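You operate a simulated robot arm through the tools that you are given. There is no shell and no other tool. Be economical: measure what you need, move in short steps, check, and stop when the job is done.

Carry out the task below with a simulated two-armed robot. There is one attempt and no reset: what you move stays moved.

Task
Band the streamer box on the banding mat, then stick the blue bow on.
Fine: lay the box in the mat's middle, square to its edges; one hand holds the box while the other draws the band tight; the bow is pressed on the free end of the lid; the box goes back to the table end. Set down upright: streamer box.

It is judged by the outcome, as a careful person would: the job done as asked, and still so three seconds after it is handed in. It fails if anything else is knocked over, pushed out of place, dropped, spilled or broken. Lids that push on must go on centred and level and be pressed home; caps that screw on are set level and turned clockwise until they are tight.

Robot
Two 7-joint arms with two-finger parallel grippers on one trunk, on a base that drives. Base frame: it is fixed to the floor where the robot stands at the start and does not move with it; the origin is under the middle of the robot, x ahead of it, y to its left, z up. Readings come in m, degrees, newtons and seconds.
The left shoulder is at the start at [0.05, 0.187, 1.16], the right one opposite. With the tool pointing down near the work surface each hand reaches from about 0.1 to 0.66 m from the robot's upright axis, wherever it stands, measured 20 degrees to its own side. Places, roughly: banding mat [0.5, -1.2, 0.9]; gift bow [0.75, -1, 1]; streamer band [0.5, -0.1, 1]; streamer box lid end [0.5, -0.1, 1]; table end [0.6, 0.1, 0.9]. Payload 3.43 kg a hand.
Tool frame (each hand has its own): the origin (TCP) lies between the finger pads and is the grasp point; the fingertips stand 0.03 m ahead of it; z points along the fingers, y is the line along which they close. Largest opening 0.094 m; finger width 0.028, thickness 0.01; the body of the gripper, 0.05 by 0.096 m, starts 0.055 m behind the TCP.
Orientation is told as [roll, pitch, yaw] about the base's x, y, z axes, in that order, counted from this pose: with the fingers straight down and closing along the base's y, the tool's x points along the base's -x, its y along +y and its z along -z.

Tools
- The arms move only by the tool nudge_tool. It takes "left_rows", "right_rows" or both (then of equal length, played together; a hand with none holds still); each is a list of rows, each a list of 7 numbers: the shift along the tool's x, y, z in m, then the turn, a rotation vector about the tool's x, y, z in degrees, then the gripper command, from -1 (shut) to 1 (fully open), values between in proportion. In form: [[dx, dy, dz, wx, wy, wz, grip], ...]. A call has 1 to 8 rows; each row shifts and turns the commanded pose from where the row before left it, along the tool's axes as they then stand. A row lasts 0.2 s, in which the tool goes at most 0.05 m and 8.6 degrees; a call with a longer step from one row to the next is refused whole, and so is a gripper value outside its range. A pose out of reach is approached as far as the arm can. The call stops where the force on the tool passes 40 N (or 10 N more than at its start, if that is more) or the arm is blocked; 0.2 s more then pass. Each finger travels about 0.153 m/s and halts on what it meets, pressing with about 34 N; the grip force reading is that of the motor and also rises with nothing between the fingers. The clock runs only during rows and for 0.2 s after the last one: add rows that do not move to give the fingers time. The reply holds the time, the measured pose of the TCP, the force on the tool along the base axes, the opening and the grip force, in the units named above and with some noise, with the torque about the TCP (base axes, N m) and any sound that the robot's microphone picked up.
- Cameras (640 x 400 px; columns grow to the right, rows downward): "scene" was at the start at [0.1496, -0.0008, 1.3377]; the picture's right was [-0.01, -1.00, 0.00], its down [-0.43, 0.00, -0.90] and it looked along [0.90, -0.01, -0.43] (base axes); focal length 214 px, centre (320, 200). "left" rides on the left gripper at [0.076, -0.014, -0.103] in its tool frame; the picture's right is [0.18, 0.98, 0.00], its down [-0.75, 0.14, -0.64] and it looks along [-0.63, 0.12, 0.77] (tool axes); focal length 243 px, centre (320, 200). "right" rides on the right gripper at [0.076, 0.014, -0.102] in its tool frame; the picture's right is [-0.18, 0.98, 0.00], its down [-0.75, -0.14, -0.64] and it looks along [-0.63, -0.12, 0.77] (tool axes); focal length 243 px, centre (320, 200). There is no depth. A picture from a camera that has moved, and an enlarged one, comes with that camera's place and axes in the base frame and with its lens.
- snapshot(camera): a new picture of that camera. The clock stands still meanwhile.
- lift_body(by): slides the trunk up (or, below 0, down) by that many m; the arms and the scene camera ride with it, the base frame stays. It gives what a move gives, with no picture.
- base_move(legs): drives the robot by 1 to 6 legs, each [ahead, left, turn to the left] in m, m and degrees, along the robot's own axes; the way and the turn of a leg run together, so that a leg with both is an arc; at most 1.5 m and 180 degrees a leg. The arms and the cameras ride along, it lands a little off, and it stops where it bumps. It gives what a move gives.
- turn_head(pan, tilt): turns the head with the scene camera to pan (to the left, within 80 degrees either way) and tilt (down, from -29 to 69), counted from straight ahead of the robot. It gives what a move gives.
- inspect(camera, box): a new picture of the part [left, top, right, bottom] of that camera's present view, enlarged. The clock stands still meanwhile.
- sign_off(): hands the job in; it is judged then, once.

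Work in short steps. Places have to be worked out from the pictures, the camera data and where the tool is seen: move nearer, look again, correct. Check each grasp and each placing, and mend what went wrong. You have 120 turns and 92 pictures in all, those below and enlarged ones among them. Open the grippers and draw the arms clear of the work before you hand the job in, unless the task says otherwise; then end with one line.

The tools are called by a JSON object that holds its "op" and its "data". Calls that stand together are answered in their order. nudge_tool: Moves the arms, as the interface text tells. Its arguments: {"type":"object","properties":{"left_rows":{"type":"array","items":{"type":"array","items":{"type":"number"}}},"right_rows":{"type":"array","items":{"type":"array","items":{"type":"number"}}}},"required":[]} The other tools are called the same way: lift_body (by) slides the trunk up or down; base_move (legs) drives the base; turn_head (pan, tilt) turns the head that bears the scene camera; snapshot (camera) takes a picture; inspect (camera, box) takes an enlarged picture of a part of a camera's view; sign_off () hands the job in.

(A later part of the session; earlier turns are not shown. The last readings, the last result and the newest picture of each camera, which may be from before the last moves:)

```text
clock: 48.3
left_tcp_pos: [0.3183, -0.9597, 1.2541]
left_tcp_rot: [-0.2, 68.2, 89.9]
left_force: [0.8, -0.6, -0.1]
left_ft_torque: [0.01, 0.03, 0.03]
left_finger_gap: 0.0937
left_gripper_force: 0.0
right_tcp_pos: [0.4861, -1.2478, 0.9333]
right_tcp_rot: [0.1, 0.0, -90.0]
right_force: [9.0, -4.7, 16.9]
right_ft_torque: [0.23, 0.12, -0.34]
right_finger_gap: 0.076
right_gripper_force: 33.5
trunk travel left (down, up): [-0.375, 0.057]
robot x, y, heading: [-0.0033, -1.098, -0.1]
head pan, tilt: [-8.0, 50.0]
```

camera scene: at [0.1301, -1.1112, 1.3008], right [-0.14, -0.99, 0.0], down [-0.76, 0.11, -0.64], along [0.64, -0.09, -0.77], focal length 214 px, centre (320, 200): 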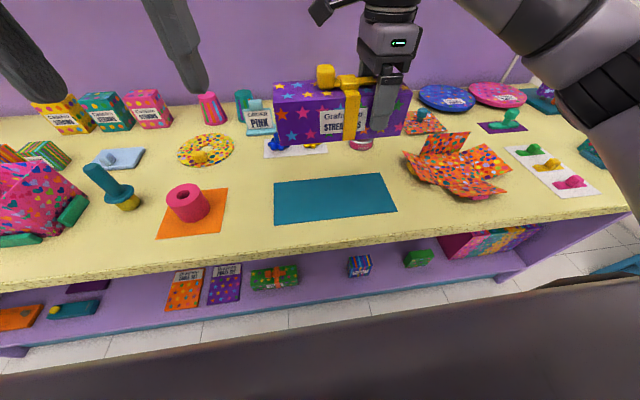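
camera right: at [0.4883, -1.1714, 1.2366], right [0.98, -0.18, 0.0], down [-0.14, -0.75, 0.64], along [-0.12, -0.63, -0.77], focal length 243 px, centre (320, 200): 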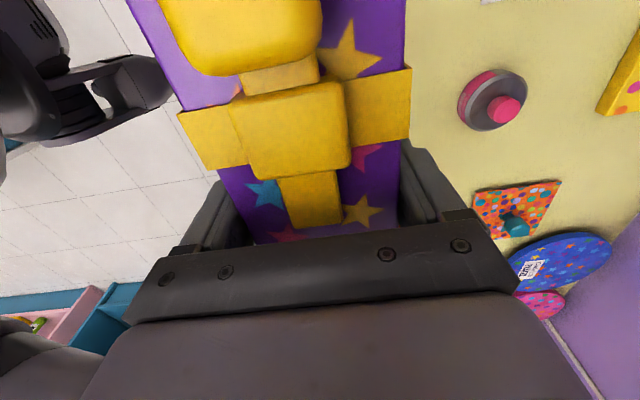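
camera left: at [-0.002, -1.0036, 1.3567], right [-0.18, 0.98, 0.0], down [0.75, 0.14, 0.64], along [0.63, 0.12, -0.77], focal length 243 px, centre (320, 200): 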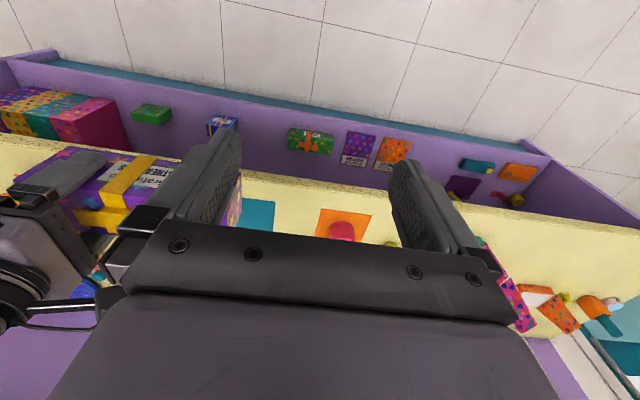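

Now I move the left hand to a pre-approach at about (0.487,-1.08,1.08), above and beyond the box's +y end.

{"op": "nudge_tool", "data": {"left_rows": [[-0.0166, -0.0241, 0.0251, 0, 0, 0, 1], [-0.0166, -0.0241, 0.0251, 0, 0, 0, 1], [-0.0166, -0.0241, 0.0251, 0, 0, 0, 1], [-0.0166, -0.0241, 0.0251, 0, 0, 0, 1], [-0.0166, -0.0241, 0.0251, 0, 0, 0, 1], [-0.0166, -0.0241, 0.0251, 0, 0, 0, 1], [-0.0166, -0.0241, 0.0251, 0, 0, 0, 1], [0, 0, 0, 0, 0, 0, 1]]}}

{"op": "snapshot", "data": {"camera": "left"}}

{"op": "snapshot", "data": {"camera": "scene"}}

```text
clock: 50.1
left_tcp_pos: [0.4857, -1.08, 1.0816]
left_tcp_rot: [-0.1, 68.1, 89.9]
left_force: [0.7, 0.4, -0.3]
left_ft_torque: [-0.02, 0.06, 0.0]
left_finger_gap: 0.0939
left_gripper_force: 0.1
right_tcp_pos: [0.486, -1.2496, 0.9348]
right_tcp_rot: [0.1, 0.1, -90.0]
right_force: [6.6, -3.7, 17.8]
right_ft_torque: [0.02, 0.18, -0.14]
right_finger_gap: 0.0764
right_gripper_force: 33.8
trunk travel left (down, up): [-0.375, 0.057]
robot x, y, heading: [-0.0016, -1.1012, 0.2]
head pan, tilt: [-8.0, 50.0]
```

```text
63 pictures are left
camera left: at [0.5003, -1.0125, 1.1902], right [-0.98, -0.07, 0.17], down [-0.14, 0.88, -0.46], along [-0.12, -0.48, -0.87], focal length 243 px, centre (320, 200)
```

left: 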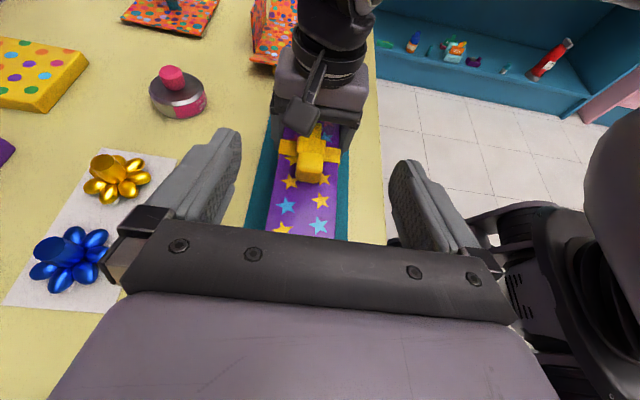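

```text
62 pictures are left
camera scene: at [0.1291, -1.1111, 1.3009], right [-0.14, -0.99, 0.0], down [-0.76, 0.11, -0.64], along [0.64, -0.09, -0.77], focal length 214 px, centre (320, 200)
```

scene: 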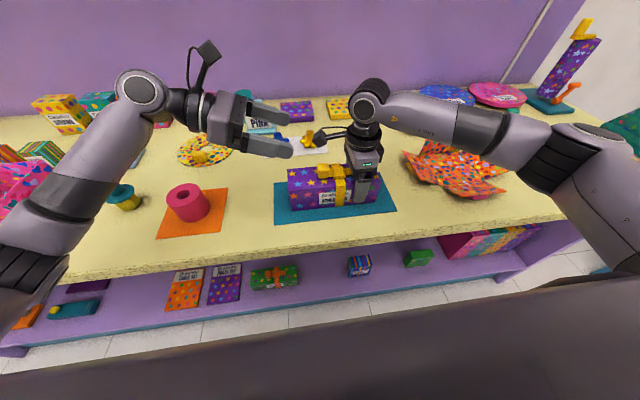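

I zoom in on the knob from the left camera, and at the sample-looking object at far right.

{"op": "inspect", "data": {"camera": "left", "box": [240, 90, 400, 240]}}

{"op": "inspect", "data": {"camera": "scene", "box": [490, 0, 640, 130]}}

```text
2.67 times, centred on (320, 165) of left
camera zoom: at [0.5003, -1.0125, 1.1902], right [-0.98, -0.07, 0.17], down [-0.14, 0.88, -0.46], along [-0.12, -0.48, -0.87], focal length 647 px, centre (320, 293)
```

zoom: 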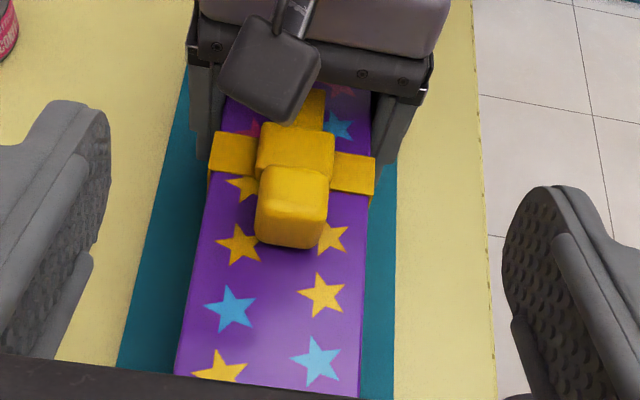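

```text
3.08 times, centred on (565, 65) of scene
camera zoom: at [0.1291, -1.1111, 1.3009], right [-0.14, -0.99, 0.0], down [-0.76, 0.11, -0.64], along [0.64, -0.09, -0.77], focal length 660 px, centre (-434, 615)
```

zoom: 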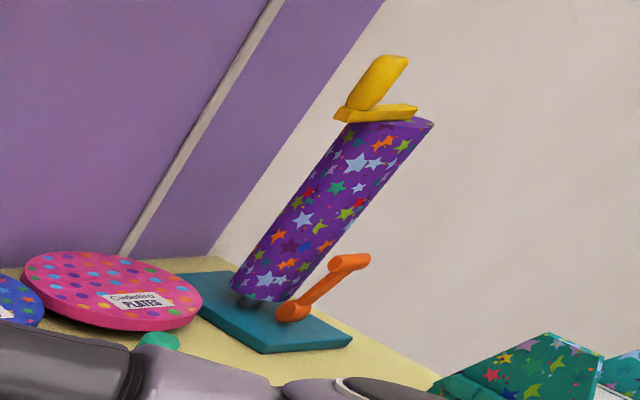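

The knob is at ≈(0.485,-1.171), z 0.957–0.985, with y -1.157..-1.186. I descend, then advance, and stop short to check.

{"op": "nudge_tool", "data": {"left_rows": [[-0.0364, 0.0, 0.0255, 0, 0, 0, 1], [-0.0364, 0.001, 0.0255, 0, 0, 0, 1], [0, 0, 0, 0, 0, 0, 1], [0.005, 0, 0.023, 0, 0, 0, 1], [0, 0, 0, 0, 0, 0, 1]]}}

{"op": "snapshot", "data": {"camera": "left"}}

{"op": "inspect", "data": {"camera": "scene", "box": [220, 100, 420, 225]}}

```text
clock: 51.3
left_tcp_pos: [0.4849, -1.1224, 0.992]
left_tcp_rot: [-0.1, 68.1, 90.0]
left_force: [-0.4, -0.4, -0.9]
left_ft_torque: [-0.01, 0.02, 0.0]
left_finger_gap: 0.0941
left_gripper_force: 0.0
right_tcp_pos: [0.4858, -1.2485, 0.934]
right_tcp_rot: [0.1, -0.1, -90.0]
right_force: [5.9, -3.7, 17.2]
right_ft_torque: [0.01, 0.08, -0.07]
right_finger_gap: 0.0762
right_gripper_force: 33.8
trunk travel left (down, up): [-0.375, 0.057]
robot x, y, heading: [-0.0039, -1.0998, 0.0]
head pan, tilt: [-8.0, 50.0]
```

```text
59 pictures are left
camera left: at [0.499, -1.0564, 1.1015], right [-0.98, -0.07, 0.17], down [-0.14, 0.88, -0.46], along [-0.12, -0.48, -0.87], focal length 243 px, centre (320, 200)
```

left: 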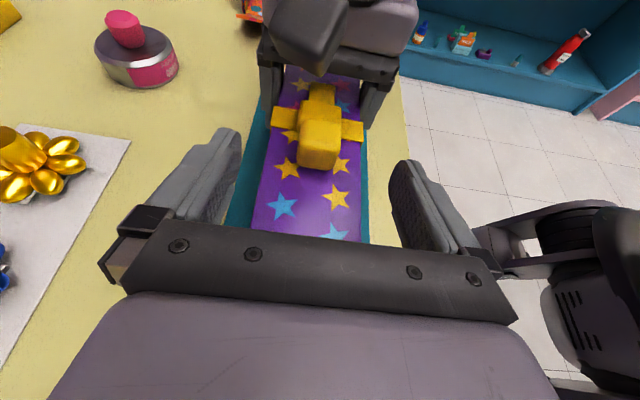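

```text
3.20 times, centred on (320, 162) of scene
camera zoom: at [0.129, -1.1111, 1.3009], right [-0.14, -0.99, 0.0], down [-0.76, 0.11, -0.64], along [0.64, -0.09, -0.77], focal length 686 px, centre (320, 320)
```

zoom: 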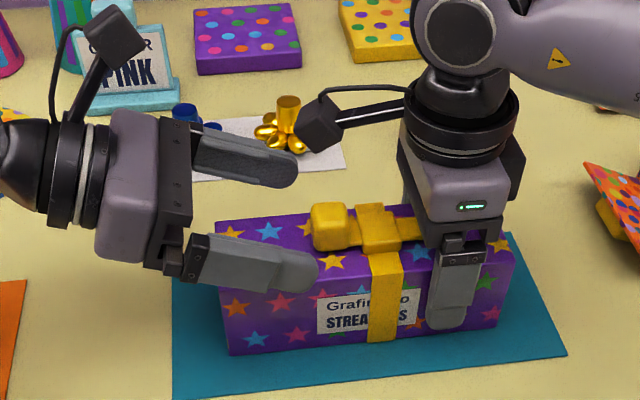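

Aligned on x with the knob. I advance 3.6 cm so the tips stop just short of the buckle and check.

{"op": "nudge_tool", "data": {"left_rows": [[0.003, 0, 0.018, 0, 0, 0, 1], [0.003, 0, 0.018, 0, 0, 0, 1], [0, 0, 0, 0, 0, 0, 1]]}}

{"op": "inspect", "data": {"camera": "left", "box": [210, 60, 430, 240]}}

{"op": "inspect", "data": {"camera": "scene", "box": [260, 120, 400, 210]}}

```text
clock: 52.1
left_tcp_pos: [0.4849, -1.1592, 0.9835]
left_tcp_rot: [-0.2, 68.1, 90.1]
left_force: [-0.4, -0.1, -0.7]
left_ft_torque: [0.01, -0.01, 0.01]
left_finger_gap: 0.0938
left_gripper_force: 0.0
right_tcp_pos: [0.4855, -1.2483, 0.9338]
right_tcp_rot: [0.0, -0.1, -90.2]
right_force: [5.5, -2.5, 16.1]
right_ft_torque: [0.03, 0.1, -0.1]
right_finger_gap: 0.0764
right_gripper_force: 34.2
trunk travel left (down, up): [-0.375, 0.057]
robot x, y, heading: [-0.0022, -1.1004, -0.0]
head pan, tilt: [-8.0, 50.0]
```

```text
2.22 times, centred on (320, 150) of left
camera zoom: at [0.4992, -1.0921, 1.0923], right [-0.98, -0.07, 0.17], down [-0.14, 0.88, -0.46], along [-0.12, -0.48, -0.87], focal length 539 px, centre (320, 311)
```

zoom: 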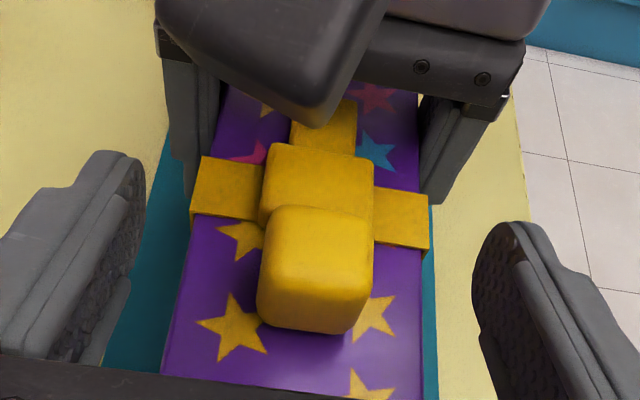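

```text
4.44 times, centred on (330, 165) of scene
camera zoom: at [0.129, -1.111, 1.3009], right [-0.14, -0.99, 0.0], down [-0.76, 0.11, -0.64], along [0.64, -0.09, -0.77], focal length 953 px, centre (276, 356)
```

zoom: 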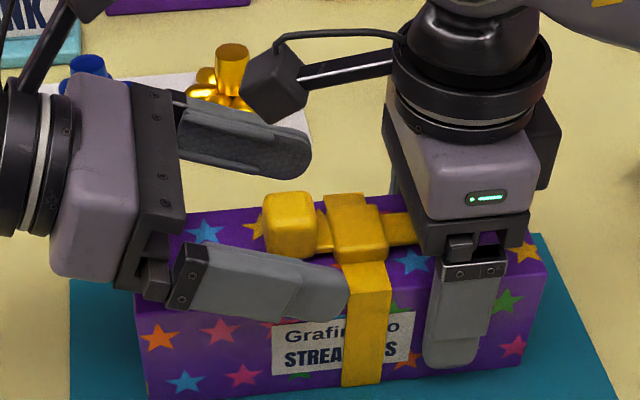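

The tips reach y≈-1.187, right at the buckle, so I back out 5 mm and close on the knob.

{"op": "nudge_tool", "data": {"left_rows": [[-0.0019, 0, -0.0046, 0, 0, 0, 1], [0, 0, 0, 0, 0, 0, 0.3], [0, 0, 0, 0, 0, 0, -0.2], [0, 0, 0, 0, 0, 0, -0.6], [0, 0, 0, 0, 0, 0, -1], [0, 0, 0, 0, 0, 0, -1], [0, 0, 0, 0, 0, 0, -1]]}}

{"op": "inspect", "data": {"camera": "left", "box": [210, 60, 430, 240]}}

{"op": "inspect", "data": {"camera": "scene", "box": [260, 120, 400, 210]}}

```text
clock: 53.7
left_tcp_pos: [0.4846, -1.1526, 0.9823]
left_tcp_rot: [-0.1, 68.1, 90.0]
left_force: [8.2, -0.6, -0.5]
left_ft_torque: [-0.23, -0.01, 0.06]
left_finger_gap: 0.0274
left_gripper_force: 33.8
right_tcp_pos: [0.4853, -1.2484, 0.9335]
right_tcp_rot: [0.1, 0.0, -90.0]
right_force: [-2.0, -3.8, 17.2]
right_ft_torque: [0.11, -0.33, 0.67]
right_finger_gap: 0.0764
right_gripper_force: 34.3
trunk travel left (down, up): [-0.375, 0.057]
robot x, y, heading: [-0.0035, -1.1016, -0.1]
head pan, tilt: [-8.0, 50.0]
```

```text
2.22 times, centred on (320, 150) of left
camera zoom: at [0.4992, -1.0866, 1.092], right [-0.98, -0.07, 0.17], down [-0.14, 0.88, -0.46], along [-0.12, -0.48, -0.87], focal length 539 px, centre (320, 311)
```

zoom: 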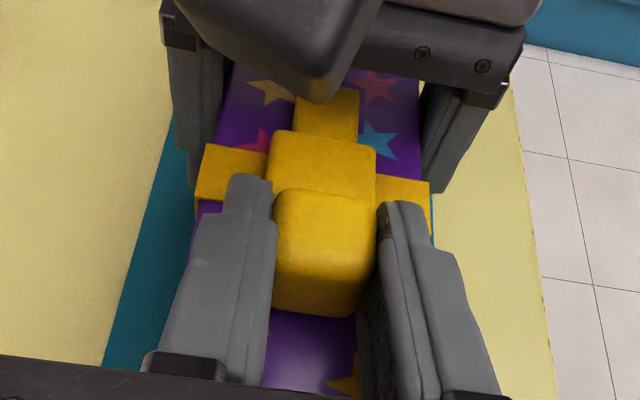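

```text
4.44 times, centred on (330, 165) of scene
camera zoom: at [0.1291, -1.1111, 1.3009], right [-0.14, -0.99, 0.0], down [-0.76, 0.11, -0.64], along [0.64, -0.09, -0.77], focal length 953 px, centre (276, 356)
```

zoom: 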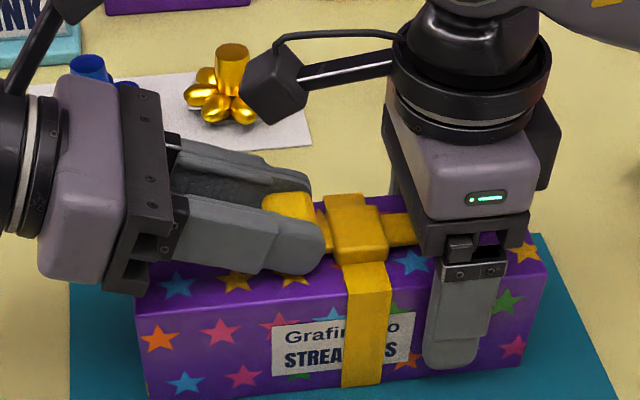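

The knob is gripped (gap 0.027). I pull along +y in 4 mm steps while the right hand holds.

{"op": "nudge_tool", "data": {"left_rows": [[0, -0.001, 0, 0, 0, 0, -1], [-0.0015, 0, -0.0037, 0, 0, 0, -1], [-0.0015, 0, -0.0037, 0, 0, 0, -1], [-0.0015, 0, -0.0037, 0, 0, 0, -1], [0, 0, 0, 0, 0, 0, -1]]}}

{"op": "inspect", "data": {"camera": "scene", "box": [260, 120, 400, 210]}}

```text
clock: 54.9
left_tcp_pos: [0.4852, -1.1422, 0.9829]
left_tcp_rot: [0.1, 68.2, 89.9]
left_force: [-16.4, -0.1, 3.5]
left_ft_torque: [-0.06, 0.16, -0.4]
left_finger_gap: 0.0273
left_gripper_force: 34.4
right_tcp_pos: [0.4847, -1.2479, 0.9329]
right_tcp_rot: [0.1, 0.0, -90.2]
right_force: [10.6, 2.1, 6.2]
right_ft_torque: [0.26, 0.82, -0.15]
right_finger_gap: 0.0763
right_gripper_force: 33.4
trunk travel left (down, up): [-0.375, 0.057]
robot x, y, heading: [-0.004, -1.0992, 0.2]
head pan, tilt: [-8.0, 50.0]
```

```text
4.44 times, centred on (330, 165) of scene
camera zoom: at [0.1282, -1.1106, 1.3009], right [-0.14, -0.99, 0.0], down [-0.76, 0.11, -0.64], along [0.64, -0.09, -0.77], focal length 953 px, centre (276, 356)
```

zoom: 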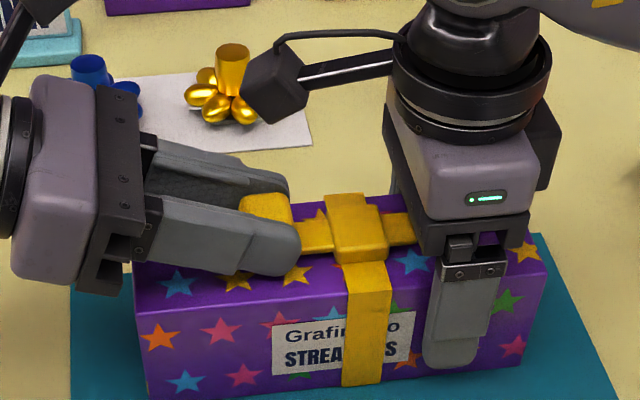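

The strap slides out as expected. I take back part of the sideways shift and keep pulling.

{"op": "nudge_tool", "data": {"left_rows": [[-0.0015, 0.0006, -0.0037, 0, 0, 0, -1], [-0.0015, 0, -0.0037, 0, 0, 0, -1], [-0.0015, 0, -0.0037, 0, 0, 0, -1], [0, 0, 0, 0, 0, 0, -1]]}}

{"op": "inspect", "data": {"camera": "scene", "box": [260, 120, 400, 210]}}

```text
clock: 55.9
left_tcp_pos: [0.4864, -1.1284, 0.9826]
left_tcp_rot: [0.1, 68.0, 90.0]
left_force: [-19.3, 0.3, 4.1]
left_ft_torque: [-0.32, 0.3, -0.51]
left_finger_gap: 0.0275
left_gripper_force: 34.3
right_tcp_pos: [0.485, -1.2488, 0.9325]
right_tcp_rot: [0.2, 0.0, -90.1]
right_force: [13.8, 4.1, 1.8]
right_ft_torque: [0.72, 0.52, -0.72]
right_finger_gap: 0.0763
right_gripper_force: 33.8
trunk travel left (down, up): [-0.375, 0.057]
robot x, y, heading: [-0.0042, -1.1028, 0.2]
head pan, tilt: [-8.0, 50.0]
```

```text
4.44 times, centred on (330, 165) of scene
camera zoom: at [0.1287, -1.1107, 1.3009], right [-0.14, -0.99, 0.0], down [-0.76, 0.11, -0.64], along [0.64, -0.09, -0.77], focal length 953 px, centre (276, 356)
```

zoom: 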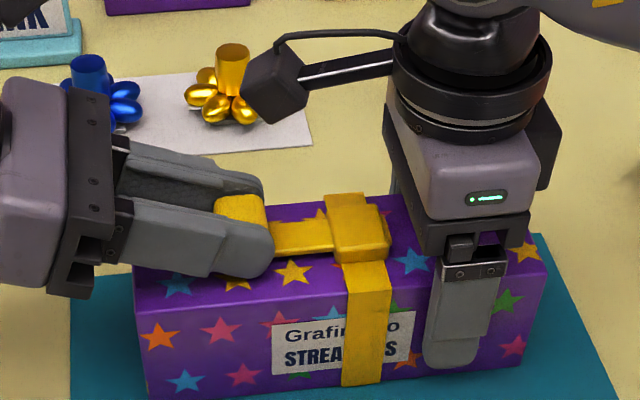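

The tail is now drawn into the buckle. I continue until a firm stop, relieving the sideways load a little.

{"op": "nudge_tool", "data": {"left_rows": [[-0.0011, 0.001, -0.0028, 0, 0, 0, -1], [-0.0011, 0.0005, -0.0028, 0, 0, 0, -1], [-0.0011, 0, -0.0028, 0, 0, 0, -1], [-0.0011, 0, -0.0028, 0, 0, 0, -1], [0, 0, 0, 0, 0, 0, -1]]}}

{"op": "inspect", "data": {"camera": "scene", "box": [260, 120, 400, 210]}}

```text
clock: 57.1
left_tcp_pos: [0.4864, -1.1179, 0.9832]
left_tcp_rot: [0.0, 68.1, 90.1]
left_force: [-2.4, -1.4, -0.6]
left_ft_torque: [-0.91, 0.1, -0.24]
left_finger_gap: 0.0274
left_gripper_force: 33.5
right_tcp_pos: [0.486, -1.2482, 0.9342]
right_tcp_rot: [0.0, 0.0, -89.9]
right_force: [3.4, 1.2, 6.3]
right_ft_torque: [0.67, -0.44, -0.29]
right_finger_gap: 0.0763
right_gripper_force: 33.7
trunk travel left (down, up): [-0.375, 0.057]
robot x, y, heading: [-0.004, -1.103, 0.1]
head pan, tilt: [-8.0, 50.0]
```

```text
4.44 times, centred on (330, 165) of scene
camera zoom: at [0.1293, -1.1109, 1.3009], right [-0.14, -0.99, 0.0], down [-0.76, 0.11, -0.64], along [0.64, -0.09, -0.77], focal length 953 px, centre (276, 356)
```

zoom: 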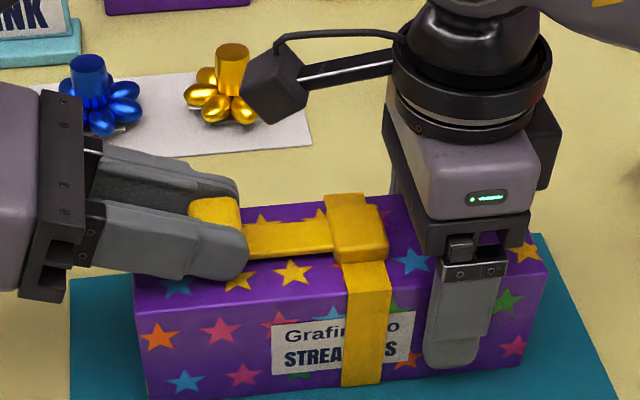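

No firm stop yet; I pull a further ~1 cm watching the y force.

{"op": "nudge_tool", "data": {"left_rows": [[-0.0011, 0, -0.0028, 0, 0, 0, -1], [-0.0011, 0, -0.0028, 0, 0, 0, -1], [-0.0011, 0, -0.0028, 0, 0, 0, -1], [0, 0, 0, 0, 0, 0, -1]]}}

{"op": "inspect", "data": {"camera": "scene", "box": [260, 120, 400, 210]}}

```text
clock: 58.1
left_tcp_pos: [0.486, -1.106, 0.9836]
left_tcp_rot: [-0.2, 68.0, 89.8]
left_force: [4.0, -0.9, -0.9]
left_ft_torque: [0.18, 0.02, -0.22]
left_finger_gap: 0.0276
left_gripper_force: 34.2
right_tcp_pos: [0.4852, -1.2485, 0.9332]
right_tcp_rot: [0.0, -0.1, -90.0]
right_force: [-2.3, -0.7, 8.6]
right_ft_torque: [0.09, -0.53, 0.51]
right_finger_gap: 0.0761
right_gripper_force: 33.8
trunk travel left (down, up): [-0.375, 0.057]
robot x, y, heading: [-0.0037, -1.1012, -0.2]
head pan, tilt: [-8.0, 50.0]
```

```text
4.44 times, centred on (330, 165) of scene
camera zoom: at [0.1293, -1.111, 1.3009], right [-0.14, -0.99, 0.0], down [-0.76, 0.11, -0.64], along [0.64, -0.09, -0.77], focal length 953 px, centre (276, 356)
```

zoom: 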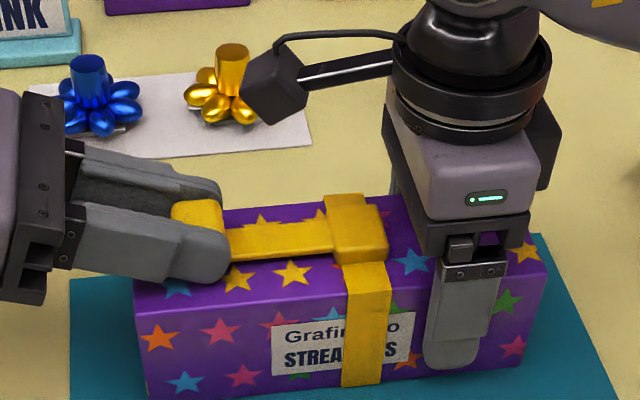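

Still sliding freely, and the box is steady. I continue.

{"op": "nudge_tool", "data": {"left_rows": [[-0.0011, 0, -0.0028, 0, 0, 0, -1], [-0.0011, 0, -0.0028, 0, 0, 0, -1], [-0.0011, 0, -0.0028, 0, 0, 0, -1], [0, 0, 0, 0, 0, 0, -1]]}}

{"op": "inspect", "data": {"camera": "scene", "box": [260, 120, 400, 210]}}

{"op": "snapshot", "data": {"camera": "right"}}

```text
clock: 59.1
left_tcp_pos: [0.4846, -1.0999, 0.9826]
left_tcp_rot: [0.0, 68.2, 90.0]
left_force: [4.2, -24.2, 0.7]
left_ft_torque: [-0.46, -0.17, 0.32]
left_finger_gap: 0.0275
left_gripper_force: 34.1
right_tcp_pos: [0.4856, -1.2467, 0.9341]
right_tcp_rot: [0.0, 0.3, -89.8]
right_force: [-3.1, 14.7, 9.4]
right_ft_torque: [-0.55, 0.27, 0.52]
right_finger_gap: 0.0767
right_gripper_force: 33.8
trunk travel left (down, up): [-0.375, 0.057]
robot x, y, heading: [-0.0037, -1.0978, -0.2]
head pan, tilt: [-8.0, 50.0]
```

```text
4.44 times, centred on (330, 165) of scene
camera zoom: at [0.1293, -1.1119, 1.3008], right [-0.14, -0.99, 0.0], down [-0.76, 0.11, -0.64], along [0.64, -0.09, -0.77], focal length 953 px, centre (276, 356)
```

zoom: 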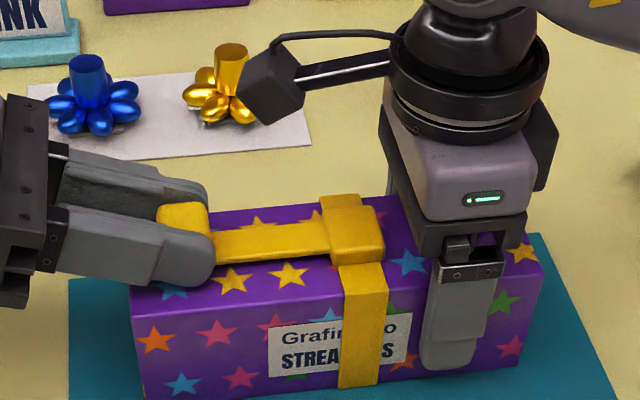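

```text
48 pictures are left
camera right: at [0.4993, -1.1705, 1.0362], right [0.98, -0.18, 0.0], down [-0.14, -0.76, 0.64], along [-0.12, -0.63, -0.77], focal length 243 px, centre (320, 200)
```

right: 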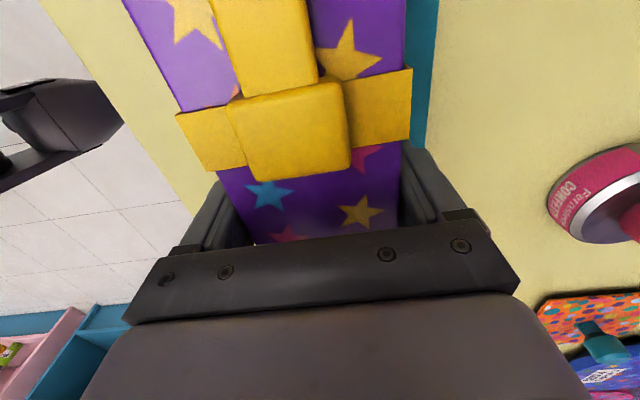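

A firm stop at 24 N with the tail fully drawn in. I give one small extra tug of 2 mm to be sure it is tight, then ease back.

{"op": "nudge_tool", "data": {"left_rows": [[-0.0007, 0, -0.0018, 0, 0, 0, -1], [0, 0, 0, 0, 0, 0, -1], [0, 0, 0, 0, 0, 0, -1]]}}

{"op": "nudge_tool", "data": {"left_rows": [[0.0015, 0, 0.0037, 0, 0, 0, -1], [0, 0, 0, 0, 0, 0, -0.7], [0, 0, 0, 0, 0, 0, -0.1], [0, 0, 0, 0, 0, 0, 0.5], [0, 0, 0, 0, 0, 0, 1], [0, 0, 0, 0, 0, 0, 1]]}}

{"op": "inspect", "data": {"camera": "scene", "box": [240, 120, 420, 235]}}

```text
clock: 59.9
left_tcp_pos: [0.4856, -1.0976, 0.983]
left_tcp_rot: [0.0, 68.1, 89.9]
left_force: [-1.4, -25.6, 0.8]
left_ft_torque: [-0.19, -0.04, 0.27]
left_finger_gap: 0.0273
left_gripper_force: 34.2
right_tcp_pos: [0.4844, -1.2481, 0.9324]
right_tcp_rot: [0.1, 0.2, -89.9]
right_force: [-3.4, 22.4, 5.5]
right_ft_torque: [0.1, 0.33, 0.28]
right_finger_gap: 0.0762
right_gripper_force: 34.2
trunk travel left (down, up): [-0.375, 0.057]
robot x, y, heading: [-0.002, -1.1023, -0.2]
head pan, tilt: [-8.0, 50.0]
```

```text
clock: 61.3
left_tcp_pos: [0.4856, -1.1015, 0.9832]
left_tcp_rot: [0.0, 68.1, 90.0]
left_force: [0.0, -0.1, -0.7]
left_ft_torque: [-0.02, -0.04, 0.01]
left_finger_gap: 0.0939
left_gripper_force: 0.1
right_tcp_pos: [0.4861, -1.2512, 0.9331]
right_tcp_rot: [0.0, -0.2, -90.1]
right_force: [1.5, -4.7, 7.1]
right_ft_torque: [-1.03, 0.06, -0.01]
right_finger_gap: 0.0764
right_gripper_force: 34.1
trunk travel left (down, up): [-0.375, 0.057]
robot x, y, heading: [-0.0029, -1.0998, 0.1]
head pan, tilt: [-8.0, 50.0]
```

```text
3.48 times, centred on (330, 178) of scene
camera zoom: at [0.1294, -1.1114, 1.3009], right [-0.14, -0.99, 0.0], down [-0.76, 0.11, -0.64], along [0.64, -0.09, -0.77], focal length 746 px, centre (285, 278)
```

zoom: 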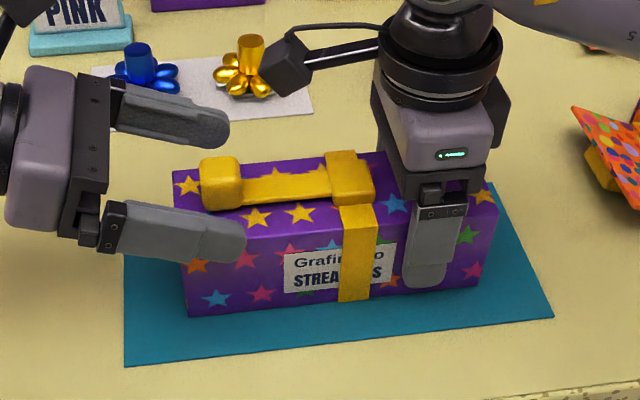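

The band is tight with the knob at the +y end, so the free lid end is at -y. I withdraw the left hand and release and raise the right hand.

{"op": "nudge_tool", "data": {"left_rows": [[-0.0112, 0, -0.0278, 0, 0, 0, 1], [-0.0112, 0, -0.0278, 0, 0, 0, 1], [0.031, 0.0217, -0.0125, 0, 0, 0, 1], [0.031, 0.0217, -0.0125, 0, 0, 0, 1], [0.031, 0.0217, -0.0125, 0, 0, 0, 1], [0.031, 0.0217, -0.0125, 0, 0, 0, 1], [0.031, 0.0217, -0.0125, 0, 0, 0, 1], [0.031, 0.0217, -0.0125, 0, 0, 0, 1]]}}

{"op": "nudge_tool", "data": {"right_rows": [[0, 0, 0, 0, 0, 0, -0.3], [0, 0, 0, 0, 0, 0, 0.6], [0, 0, 0, 0, 0, 0, 1], [0, 0, 0, 0, 0, 0, 1], [0, 0, -0.03, 0, 0, 0, 1], [0, 0, -0.04, 0, 0, 0, 1], [0, 0, -0.04, 0, 0, 0, 1], [0, 0, -0.04, 0, 0, 0, 1]]}}

{"op": "snapshot", "data": {"camera": "scene"}}

```text
clock: 63.1
left_tcp_pos: [0.3545, -1.0406, 1.1824]
left_tcp_rot: [0.2, 68.0, 90.3]
left_force: [0.7, -1.4, 0.3]
left_ft_torque: [0.03, 0.02, 0.0]
left_finger_gap: 0.094
left_gripper_force: 0.0
right_tcp_pos: [0.4857, -1.2495, 0.9332]
right_tcp_rot: [0.0, 0.2, -90.1]
right_force: [1.8, -4.1, 4.7]
right_ft_torque: [0.28, -0.25, -0.13]
right_finger_gap: 0.0763
right_gripper_force: 33.8
trunk travel left (down, up): [-0.375, 0.057]
robot x, y, heading: [-0.0041, -1.1022, 0.1]
head pan, tilt: [-8.0, 50.0]
```

```text
clock: 64.9
left_tcp_pos: [0.3548, -1.0405, 1.1824]
left_tcp_rot: [0.0, 68.0, 89.9]
left_force: [0.0, 0.5, 0.6]
left_ft_torque: [0.02, 0.03, -0.01]
left_finger_gap: 0.0942
left_gripper_force: 0.0
right_tcp_pos: [0.4858, -1.2473, 1.0833]
right_tcp_rot: [0.0, 0.0, -90.0]
right_force: [-0.1, 0.1, -0.2]
right_ft_torque: [0.01, -0.02, 0.0]
right_finger_gap: 0.094
right_gripper_force: 0.1
trunk travel left (down, up): [-0.375, 0.057]
robot x, y, heading: [-0.0015, -1.0986, -0.1]
head pan, tilt: [-8.0, 50.0]
```

```text
46 pictures are left
camera scene: at [0.1295, -1.1109, 1.3008], right [-0.14, -0.99, 0.0], down [-0.76, 0.11, -0.64], along [0.64, -0.09, -0.77], focal length 214 px, centre (320, 200)
```

scene: 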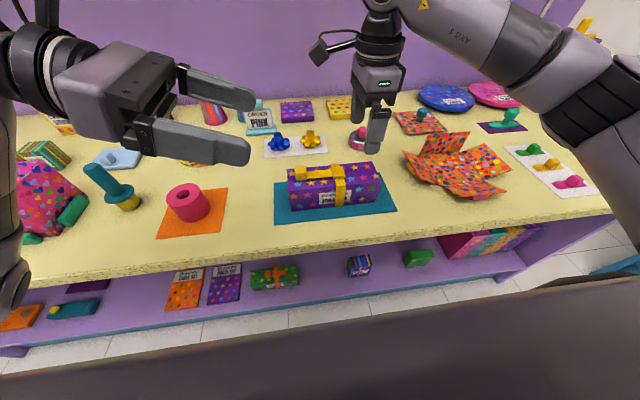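

The box sits square on the mat. I drive left 0.2 m and forward 0.08 m so that the right hand can reach the blue bow.

{"op": "base_move", "data": {"legs": [[0, 0.2, 0], [0.08, 0, 0]]}}

{"op": "turn_head", "data": {"pan": -15, "tilt": 40}}

{"op": "snapshot", "data": {"camera": "scene"}}

{"op": "snapshot", "data": {"camera": "right"}}

```text
clock: 67.9
left_tcp_pos: [0.4342, -0.8365, 1.1816]
left_tcp_rot: [0.1, 68.1, 90.3]
left_force: [0.3, 0.4, -0.5]
left_ft_torque: [0.0, 0.02, -0.03]
left_finger_gap: 0.0941
left_gripper_force: 0.2
right_tcp_pos: [0.5668, -1.0431, 1.0825]
right_tcp_rot: [-0.1, 0.0, -89.9]
right_force: [0.2, -0.1, -0.3]
right_ft_torque: [-0.03, 0.02, -0.01]
right_finger_gap: 0.094
right_gripper_force: 0.1
trunk travel left (down, up): [-0.375, 0.057]
robot x, y, heading: [0.0744, -0.8977, 0.0]
head pan, tilt: [-8.0, 50.0]
```

```text
clock: 68.7
left_tcp_pos: [0.4344, -0.8387, 1.1819]
left_tcp_rot: [0.0, 68.1, 90.2]
left_force: [0.5, 0.7, -0.3]
left_ft_torque: [0.02, 0.02, 0.0]
left_finger_gap: 0.094
left_gripper_force: 0.0
right_tcp_pos: [0.5658, -1.0418, 1.0817]
right_tcp_rot: [0.0, 0.0, -89.9]
right_force: [-0.5, -0.6, 0.5]
right_ft_torque: [0.0, 0.01, -0.02]
right_finger_gap: 0.094
right_gripper_force: 0.0
trunk travel left (down, up): [-0.375, 0.057]
robot x, y, heading: [0.0712, -0.8964, 0.0]
head pan, tilt: [-15.0, 40.0]
```

```text
45 pictures are left
camera scene: at [0.215, -0.9186, 1.3149], right [-0.26, -0.97, 0.0], down [-0.62, 0.17, -0.77], along [0.74, -0.2, -0.64], focal length 214 px, centre (320, 200)
```

scene: 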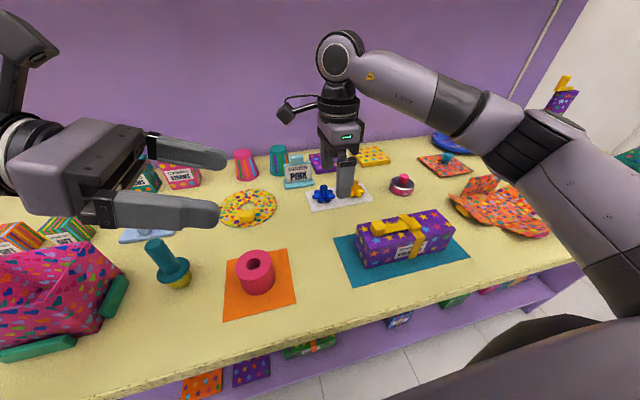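

```text
44 pictures are left
camera right: at [0.5802, -0.9661, 1.1849], right [0.98, -0.18, 0.0], down [-0.14, -0.75, 0.64], along [-0.12, -0.63, -0.77], focal length 243 px, centre (320, 200)
```

right: 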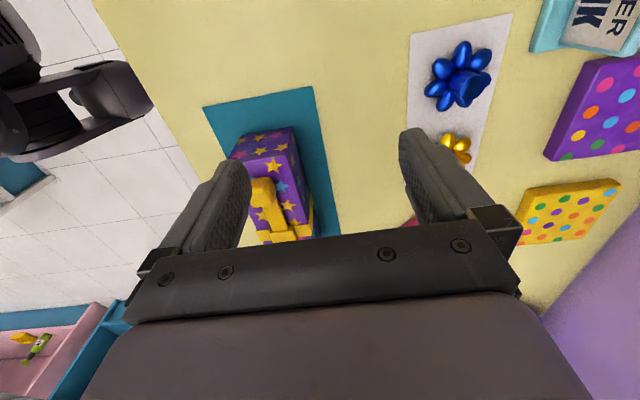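

Triangulation puts the blue bow's stem top at ≈(0.708,-1.057,0.937). I move above it and look.

{"op": "nudge_tool", "data": {"right_rows": [[-0.004, 0.036, 0, 0, 0, 0, 1], [-0.004, 0.036, 0, 0, 0, 0, 1], [-0.004, 0.036, 0, 0, 0, 0, 1], [-0.003, 0.034, 0, 0, 0, 0, 1], [0, 0, 0.03, 0, 0, 0, 1], [0, 0, 0.03, 0, 0, 0, 0.2], [0, 0, 0, 0, 0, 0, 0.2]]}}

{"op": "snapshot", "data": {"camera": "right"}}

{"op": "inspect", "data": {"camera": "scene", "box": [260, 110, 420, 220]}}

```text
clock: 70.3
left_tcp_pos: [0.4341, -0.8354, 1.1809]
left_tcp_rot: [0.0, 68.1, 90.2]
left_force: [0.5, -0.8, 0.1]
left_ft_torque: [0.0, -0.03, 0.0]
left_finger_gap: 0.0942
left_gripper_force: 0.1
right_tcp_pos: [0.6949, -1.0583, 1.0228]
right_tcp_rot: [0.0, 0.0, -89.9]
right_force: [-1.1, -0.1, 0.0]
right_ft_torque: [-0.01, 0.0, 0.0]
right_finger_gap: 0.0565
right_gripper_force: 0.0
right hand out of reach, approached as far as the arm can: row 4
trunk travel left (down, up): [-0.375, 0.057]
robot x, y, heading: [0.071, -0.8976, 0.3]
head pan, tilt: [-15.0, 40.0]
```

```text
43 pictures are left
camera right: at [0.7088, -0.9807, 1.1255], right [0.98, -0.18, 0.0], down [-0.14, -0.75, 0.64], along [-0.12, -0.63, -0.77], focal length 243 px, centre (320, 200)
```

right: 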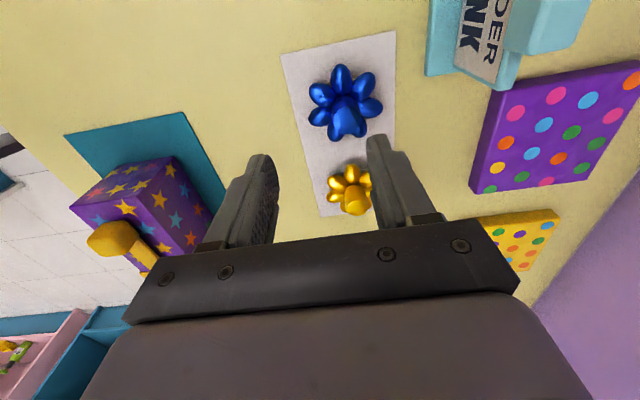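

```text
3.64 times, centred on (340, 165) of scene
camera zoom: at [0.2149, -0.9185, 1.315], right [-0.26, -0.97, 0.0], down [-0.62, 0.17, -0.77], along [0.74, -0.2, -0.64], focal length 780 px, centre (247, 327)
```

zoom: 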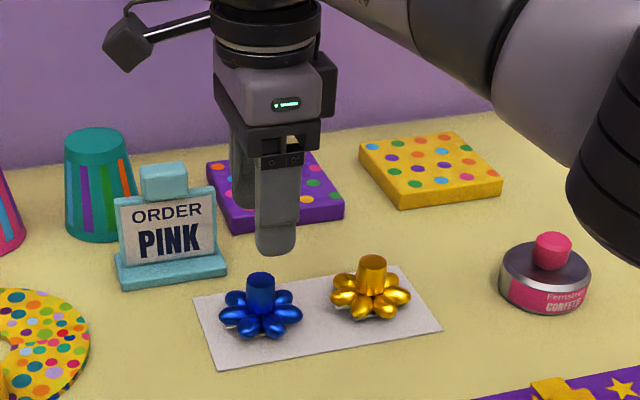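

The stem is at ≈(0.713,-1.060), and the arm stopped at x=0.695 at its reach limit. I drive forward 0.03 m more.

{"op": "base_move", "data": {"legs": [[0.03, 0, 0]]}}

{"op": "snapshot", "data": {"camera": "right"}}

```text
clock: 71.2
left_tcp_pos: [0.4514, -0.8377, 1.1821]
left_tcp_rot: [-0.1, 68.1, 90.3]
left_force: [0.8, 0.7, 0.9]
left_ft_torque: [-0.01, -0.01, 0.02]
left_finger_gap: 0.0939
left_gripper_force: 0.1
right_tcp_pos: [0.711, -1.058, 1.0238]
right_tcp_rot: [0.1, 0.0, -89.9]
right_force: [0.7, -0.4, 0.8]
right_ft_torque: [0.0, -0.03, 0.02]
right_finger_gap: 0.0564
right_gripper_force: 0.1
trunk travel left (down, up): [-0.375, 0.057]
robot x, y, heading: [0.0905, -0.8932, 0.2]
head pan, tilt: [-15.0, 40.0]
stopped in leg 1: the robot was blocked; the commanded pose is now the measured one
```

```text
41 pictures are left
camera right: at [0.7252, -0.9808, 1.1263], right [0.98, -0.18, 0.0], down [-0.14, -0.75, 0.64], along [-0.12, -0.63, -0.77], focal length 243 px, centre (320, 200)
```

right: 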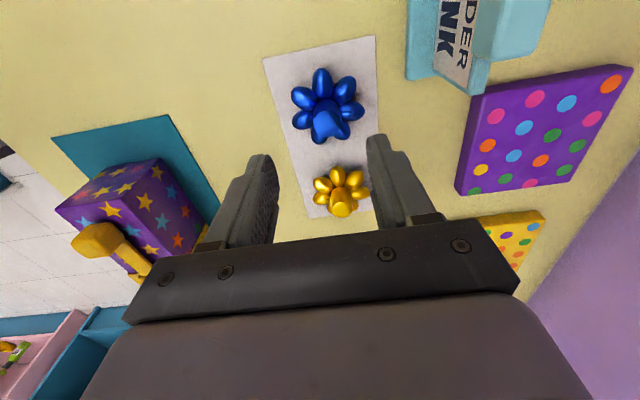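

The base met the table edge at x=0.09, but the hand is now over the bow. I descend 5 cm and look.

{"op": "nudge_tool", "data": {"right_rows": [[0, 0, 0.025, 0, 0, 0, 0.2], [0, 0, 0.025, 0, 0, 0, 0.2], [0, 0, 0, 0, 0, 0, 0.2]]}}

{"op": "snapshot", "data": {"camera": "right"}}

{"op": "inspect", "data": {"camera": "scene", "box": [260, 130, 400, 220]}}

```text
clock: 72.0
left_tcp_pos: [0.451, -0.8356, 1.1813]
left_tcp_rot: [0.0, 68.1, 90.2]
left_force: [0.4, 0.1, -0.4]
left_ft_torque: [-0.02, 0.03, 0.01]
left_finger_gap: 0.0939
left_gripper_force: 0.0
right_tcp_pos: [0.7102, -1.0576, 0.9739]
right_tcp_rot: [0.1, 0.0, -89.9]
right_force: [0.4, -0.4, 0.7]
right_ft_torque: [0.0, 0.02, -0.02]
right_finger_gap: 0.0564
right_gripper_force: 0.1
trunk travel left (down, up): [-0.375, 0.057]
robot x, y, heading: [0.0953, -0.8968, 0.3]
head pan, tilt: [-15.0, 40.0]
```

```text
40 pictures are left
camera right: at [0.725, -0.9812, 1.0755], right [0.98, -0.18, 0.0], down [-0.14, -0.75, 0.64], along [-0.12, -0.63, -0.77], focal length 243 px, centre (320, 200)
```

right: 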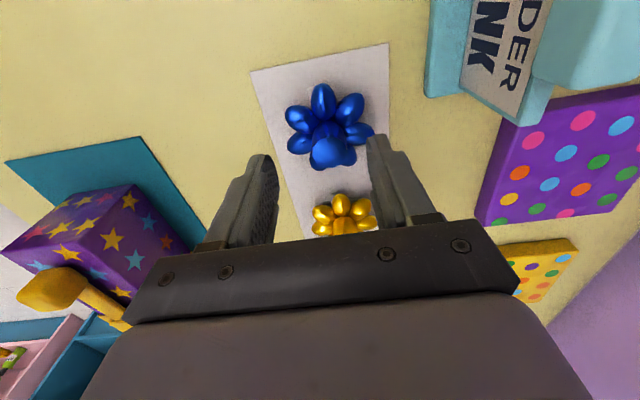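

```text
4.44 times, centred on (330, 175) of scene
camera zoom: at [0.232, -0.9186, 1.315], right [-0.26, -0.97, 0.0], down [-0.62, 0.17, -0.77], along [0.74, -0.2, -0.64], focal length 953 px, centre (276, 311)
```

zoom: 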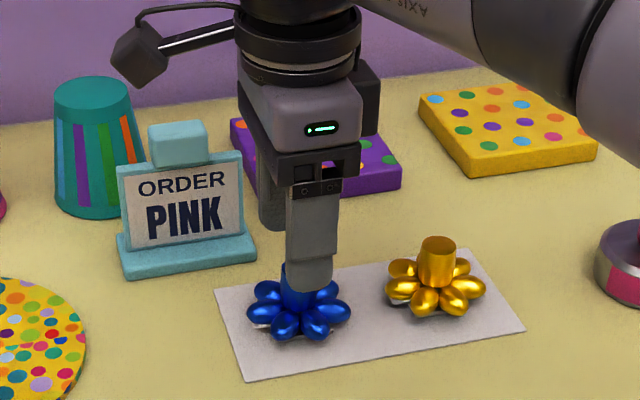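

Stem top refined to ≈(0.717,-1.056,0.940). I shift +6 mm in x, go down to TCP z≈0.947 and close.

{"op": "nudge_tool", "data": {"right_rows": [[0.0015, 0.006, 0, 0, 0, 0, 0.2], [0, 0, 0.014, 0, 0, 0, 0.2], [0, 0, 0.013, 0, 0, 0, 0.2], [0, 0, 0, 0, 0, 0, -0.1], [0, 0, 0, 0, 0, 0, -0.4], [0, 0, 0, 0, 0, 0, -1], [0, 0, 0, 0, 0, 0, -1]]}}

{"op": "inspect", "data": {"camera": "right", "box": [220, 80, 420, 260]}}

```text
clock: 73.6
left_tcp_pos: [0.4526, -0.836, 1.1825]
left_tcp_rot: [-0.1, 68.0, 90.3]
left_force: [-0.1, 0.1, 0.2]
left_ft_torque: [-0.01, 0.05, -0.01]
left_finger_gap: 0.0941
left_gripper_force: 0.0
right_tcp_pos: [0.717, -1.057, 0.9462]
right_tcp_rot: [0.0, 0.0, -89.9]
right_force: [0.3, 0.5, 0.7]
right_ft_torque: [0.01, 0.0, -0.01]
right_finger_gap: 0.0191
right_gripper_force: 33.8
trunk travel left (down, up): [-0.375, 0.057]
robot x, y, heading: [0.0969, -0.8959, -0.1]
head pan, tilt: [-15.0, 40.0]
```

```text
2.22 times, centred on (320, 170) of right
camera zoom: at [0.7316, -0.9796, 1.0484], right [0.98, -0.18, 0.0], down [-0.14, -0.75, 0.64], along [-0.12, -0.63, -0.77], focal length 539 px, centre (320, 267)
```

zoom: 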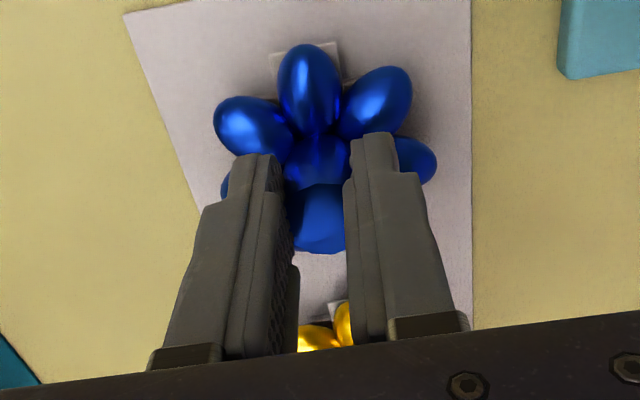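

The stem is gripped at gap 0.019. I lift straight up 10 cm and check that only the bow came.

{"op": "nudge_tool", "data": {"right_rows": [[0, 0, -0.01, 0, 0, 0, -1], [0, 0, -0.03, 0, 0, 0, -1], [0, 0, -0.03, 0, 0, 0, -1], [0, 0, -0.04, 0, 0, 0, -1], [0, 0, 0, 0, 0, 0, -1]]}}

{"op": "inspect", "data": {"camera": "scene", "box": [260, 110, 460, 270]}}

```text
clock: 74.8
left_tcp_pos: [0.4514, -0.8355, 1.1811]
left_tcp_rot: [0.0, 68.2, 90.3]
left_force: [-0.2, 0.7, -0.1]
left_ft_torque: [-0.01, -0.03, 0.0]
left_finger_gap: 0.0938
left_gripper_force: 0.1
right_tcp_pos: [0.7155, -1.057, 1.0544]
right_tcp_rot: [0.0, -0.1, -89.9]
right_force: [-0.1, 0.2, 0.4]
right_ft_torque: [0.01, -0.02, 0.01]
right_finger_gap: 0.0188
right_gripper_force: 34.1
trunk travel left (down, up): [-0.375, 0.057]
robot x, y, heading: [0.0907, -0.8949, 0.2]
head pan, tilt: [-15.0, 40.0]
```

```text
2.50 times, centred on (360, 190) of scene
camera zoom: at [0.2323, -0.9188, 1.3149], right [-0.26, -0.97, 0.0], down [-0.62, 0.17, -0.77], along [0.74, -0.2, -0.64], focal length 536 px, centre (220, 225)
```

zoom: 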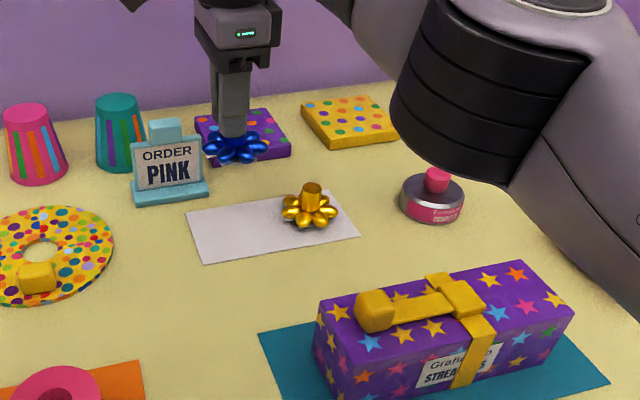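

Only the bow came up. I carry it at this height to above the free lid end at ≈(0.487,-1.26).

{"op": "nudge_tool", "data": {"right_rows": [[0, -0.028, -0.02, 0, 0, 0, -1], [-0.025, -0.028, 0, 0, 0, 0, -1], [-0.03, -0.028, 0, 0, 0, 0, -1], [-0.03, -0.029, 0, 0, 0, 0, -1], [-0.03, -0.029, 0, 0, 0, 0, -1], [-0.03, -0.029, 0, 0, 0, 0, -1], [-0.03, -0.029, 0, 0, 0, 0, -1], [-0.028, -0.029, 0, 0, 0, 0, -1]]}}

{"op": "turn_head", "data": {"pan": -35, "tilt": 40}}

{"op": "snapshot", "data": {"camera": "right"}}

{"op": "snapshot", "data": {"camera": "scene"}}

```text
clock: 76.6
left_tcp_pos: [0.4516, -0.837, 1.1807]
left_tcp_rot: [0.0, 68.0, 90.3]
left_force: [-0.4, 0.0, 0.6]
left_ft_torque: [-0.02, 0.01, -0.03]
left_finger_gap: 0.094
left_gripper_force: 0.0
right_tcp_pos: [0.4858, -1.2616, 1.0738]
right_tcp_rot: [-0.1, 0.0, -89.9]
right_force: [0.2, 0.0, 0.2]
right_ft_torque: [-0.02, 0.0, 0.02]
right_finger_gap: 0.0185
right_gripper_force: 34.0
trunk travel left (down, up): [-0.375, 0.057]
robot x, y, heading: [0.0913, -0.8974, 0.0]
head pan, tilt: [-15.0, 40.0]
```

```text
clock: 77.4
left_tcp_pos: [0.4517, -0.8366, 1.1815]
left_tcp_rot: [0.1, 68.1, 90.2]
left_force: [-1.1, 0.4, -0.1]
left_ft_torque: [0.02, -0.01, -0.02]
left_finger_gap: 0.0939
left_gripper_force: 0.1
right_tcp_pos: [0.4878, -1.2609, 1.0728]
right_tcp_rot: [0.0, 0.0, -89.9]
right_force: [-0.3, -1.0, -0.9]
right_ft_torque: [-0.04, 0.0, -0.02]
right_finger_gap: 0.0188
right_gripper_force: 33.5
trunk travel left (down, up): [-0.375, 0.057]
robot x, y, heading: [0.092, -0.8981, 0.1]
head pan, tilt: [-35.0, 40.0]
```

```text
36 pictures are left
camera right: at [0.5028, -1.1833, 1.1762], right [0.98, -0.18, 0.0], down [-0.14, -0.75, 0.64], along [-0.12, -0.63, -0.77], focal length 243 px, centre (320, 200)
```

right: 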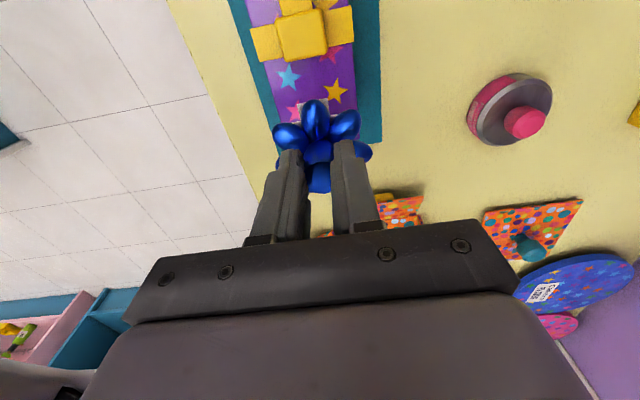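

```text
35 pictures are left
camera scene: at [0.2198, -0.9453, 1.315], right [-0.57, -0.82, 0.0], down [-0.53, 0.37, -0.77], along [0.63, -0.44, -0.64], focal length 214 px, centre (320, 200)
```

scene: 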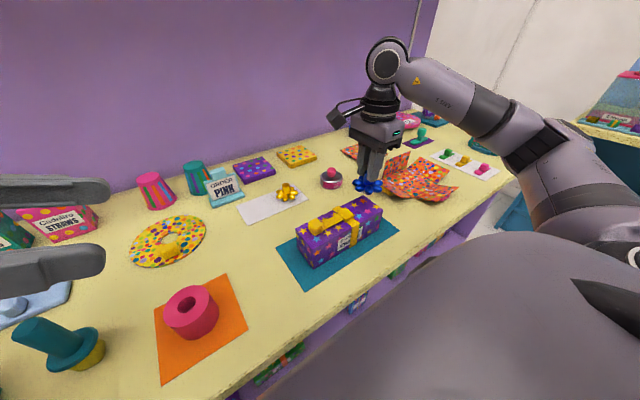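

The bow is over the centre of the free lid area (buckle edge y≈-1.217, end ≈-1.304, lid centre x≈0.487). I descend 3.5 cm and check from the scene camera.

{"op": "nudge_tool", "data": {"right_rows": [[0, 0, 0.02, 0, 0, 0, -1], [0, 0, 0.015, 0, 0, 0, -1], [0, 0, 0, 0, 0, 0, -1]]}}

{"op": "inspect", "data": {"camera": "scene", "box": [290, 130, 430, 280]}}

{"op": "inspect", "data": {"camera": "right", "box": [220, 0, 420, 180]}}

```text
clock: 78.2
left_tcp_pos: [0.4514, -0.8364, 1.1807]
left_tcp_rot: [0.0, 68.1, 90.3]
left_force: [-0.6, -0.9, -0.1]
left_ft_torque: [0.01, 0.03, 0.01]
left_finger_gap: 0.0941
left_gripper_force: 0.0
right_tcp_pos: [0.4895, -1.2592, 1.04]
right_tcp_rot: [0.0, 0.0, -89.9]
right_force: [0.0, -0.5, -0.1]
right_ft_torque: [-0.02, 0.01, -0.01]
right_finger_gap: 0.0184
right_gripper_force: 33.9
trunk travel left (down, up): [-0.375, 0.057]
robot x, y, heading: [0.087, -0.8991, 0.2]
head pan, tilt: [-35.0, 40.0]
```

```text
2.67 times, centred on (360, 205) of scene
camera zoom: at [0.2197, -0.9454, 1.315], right [-0.57, -0.82, 0.0], down [-0.53, 0.37, -0.77], along [0.63, -0.44, -0.64], focal length 572 px, centre (213, 187)
```

zoom: 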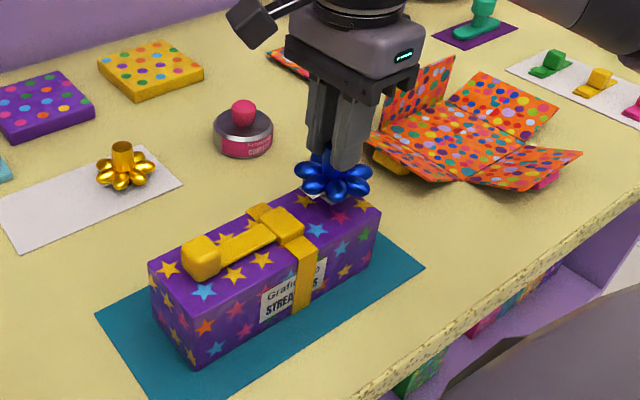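

```text
2.22 times, centred on (320, 90) of right
camera zoom: at [0.5036, -1.1826, 1.1424], right [0.98, -0.18, 0.0], down [-0.14, -0.75, 0.64], along [-0.12, -0.63, -0.77], focal length 539 px, centre (320, 444)
```

zoom: 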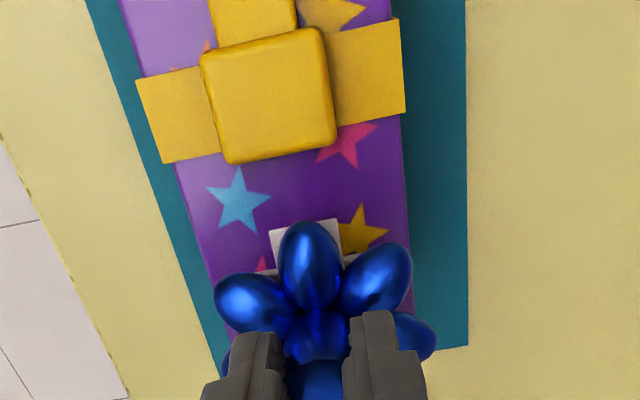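

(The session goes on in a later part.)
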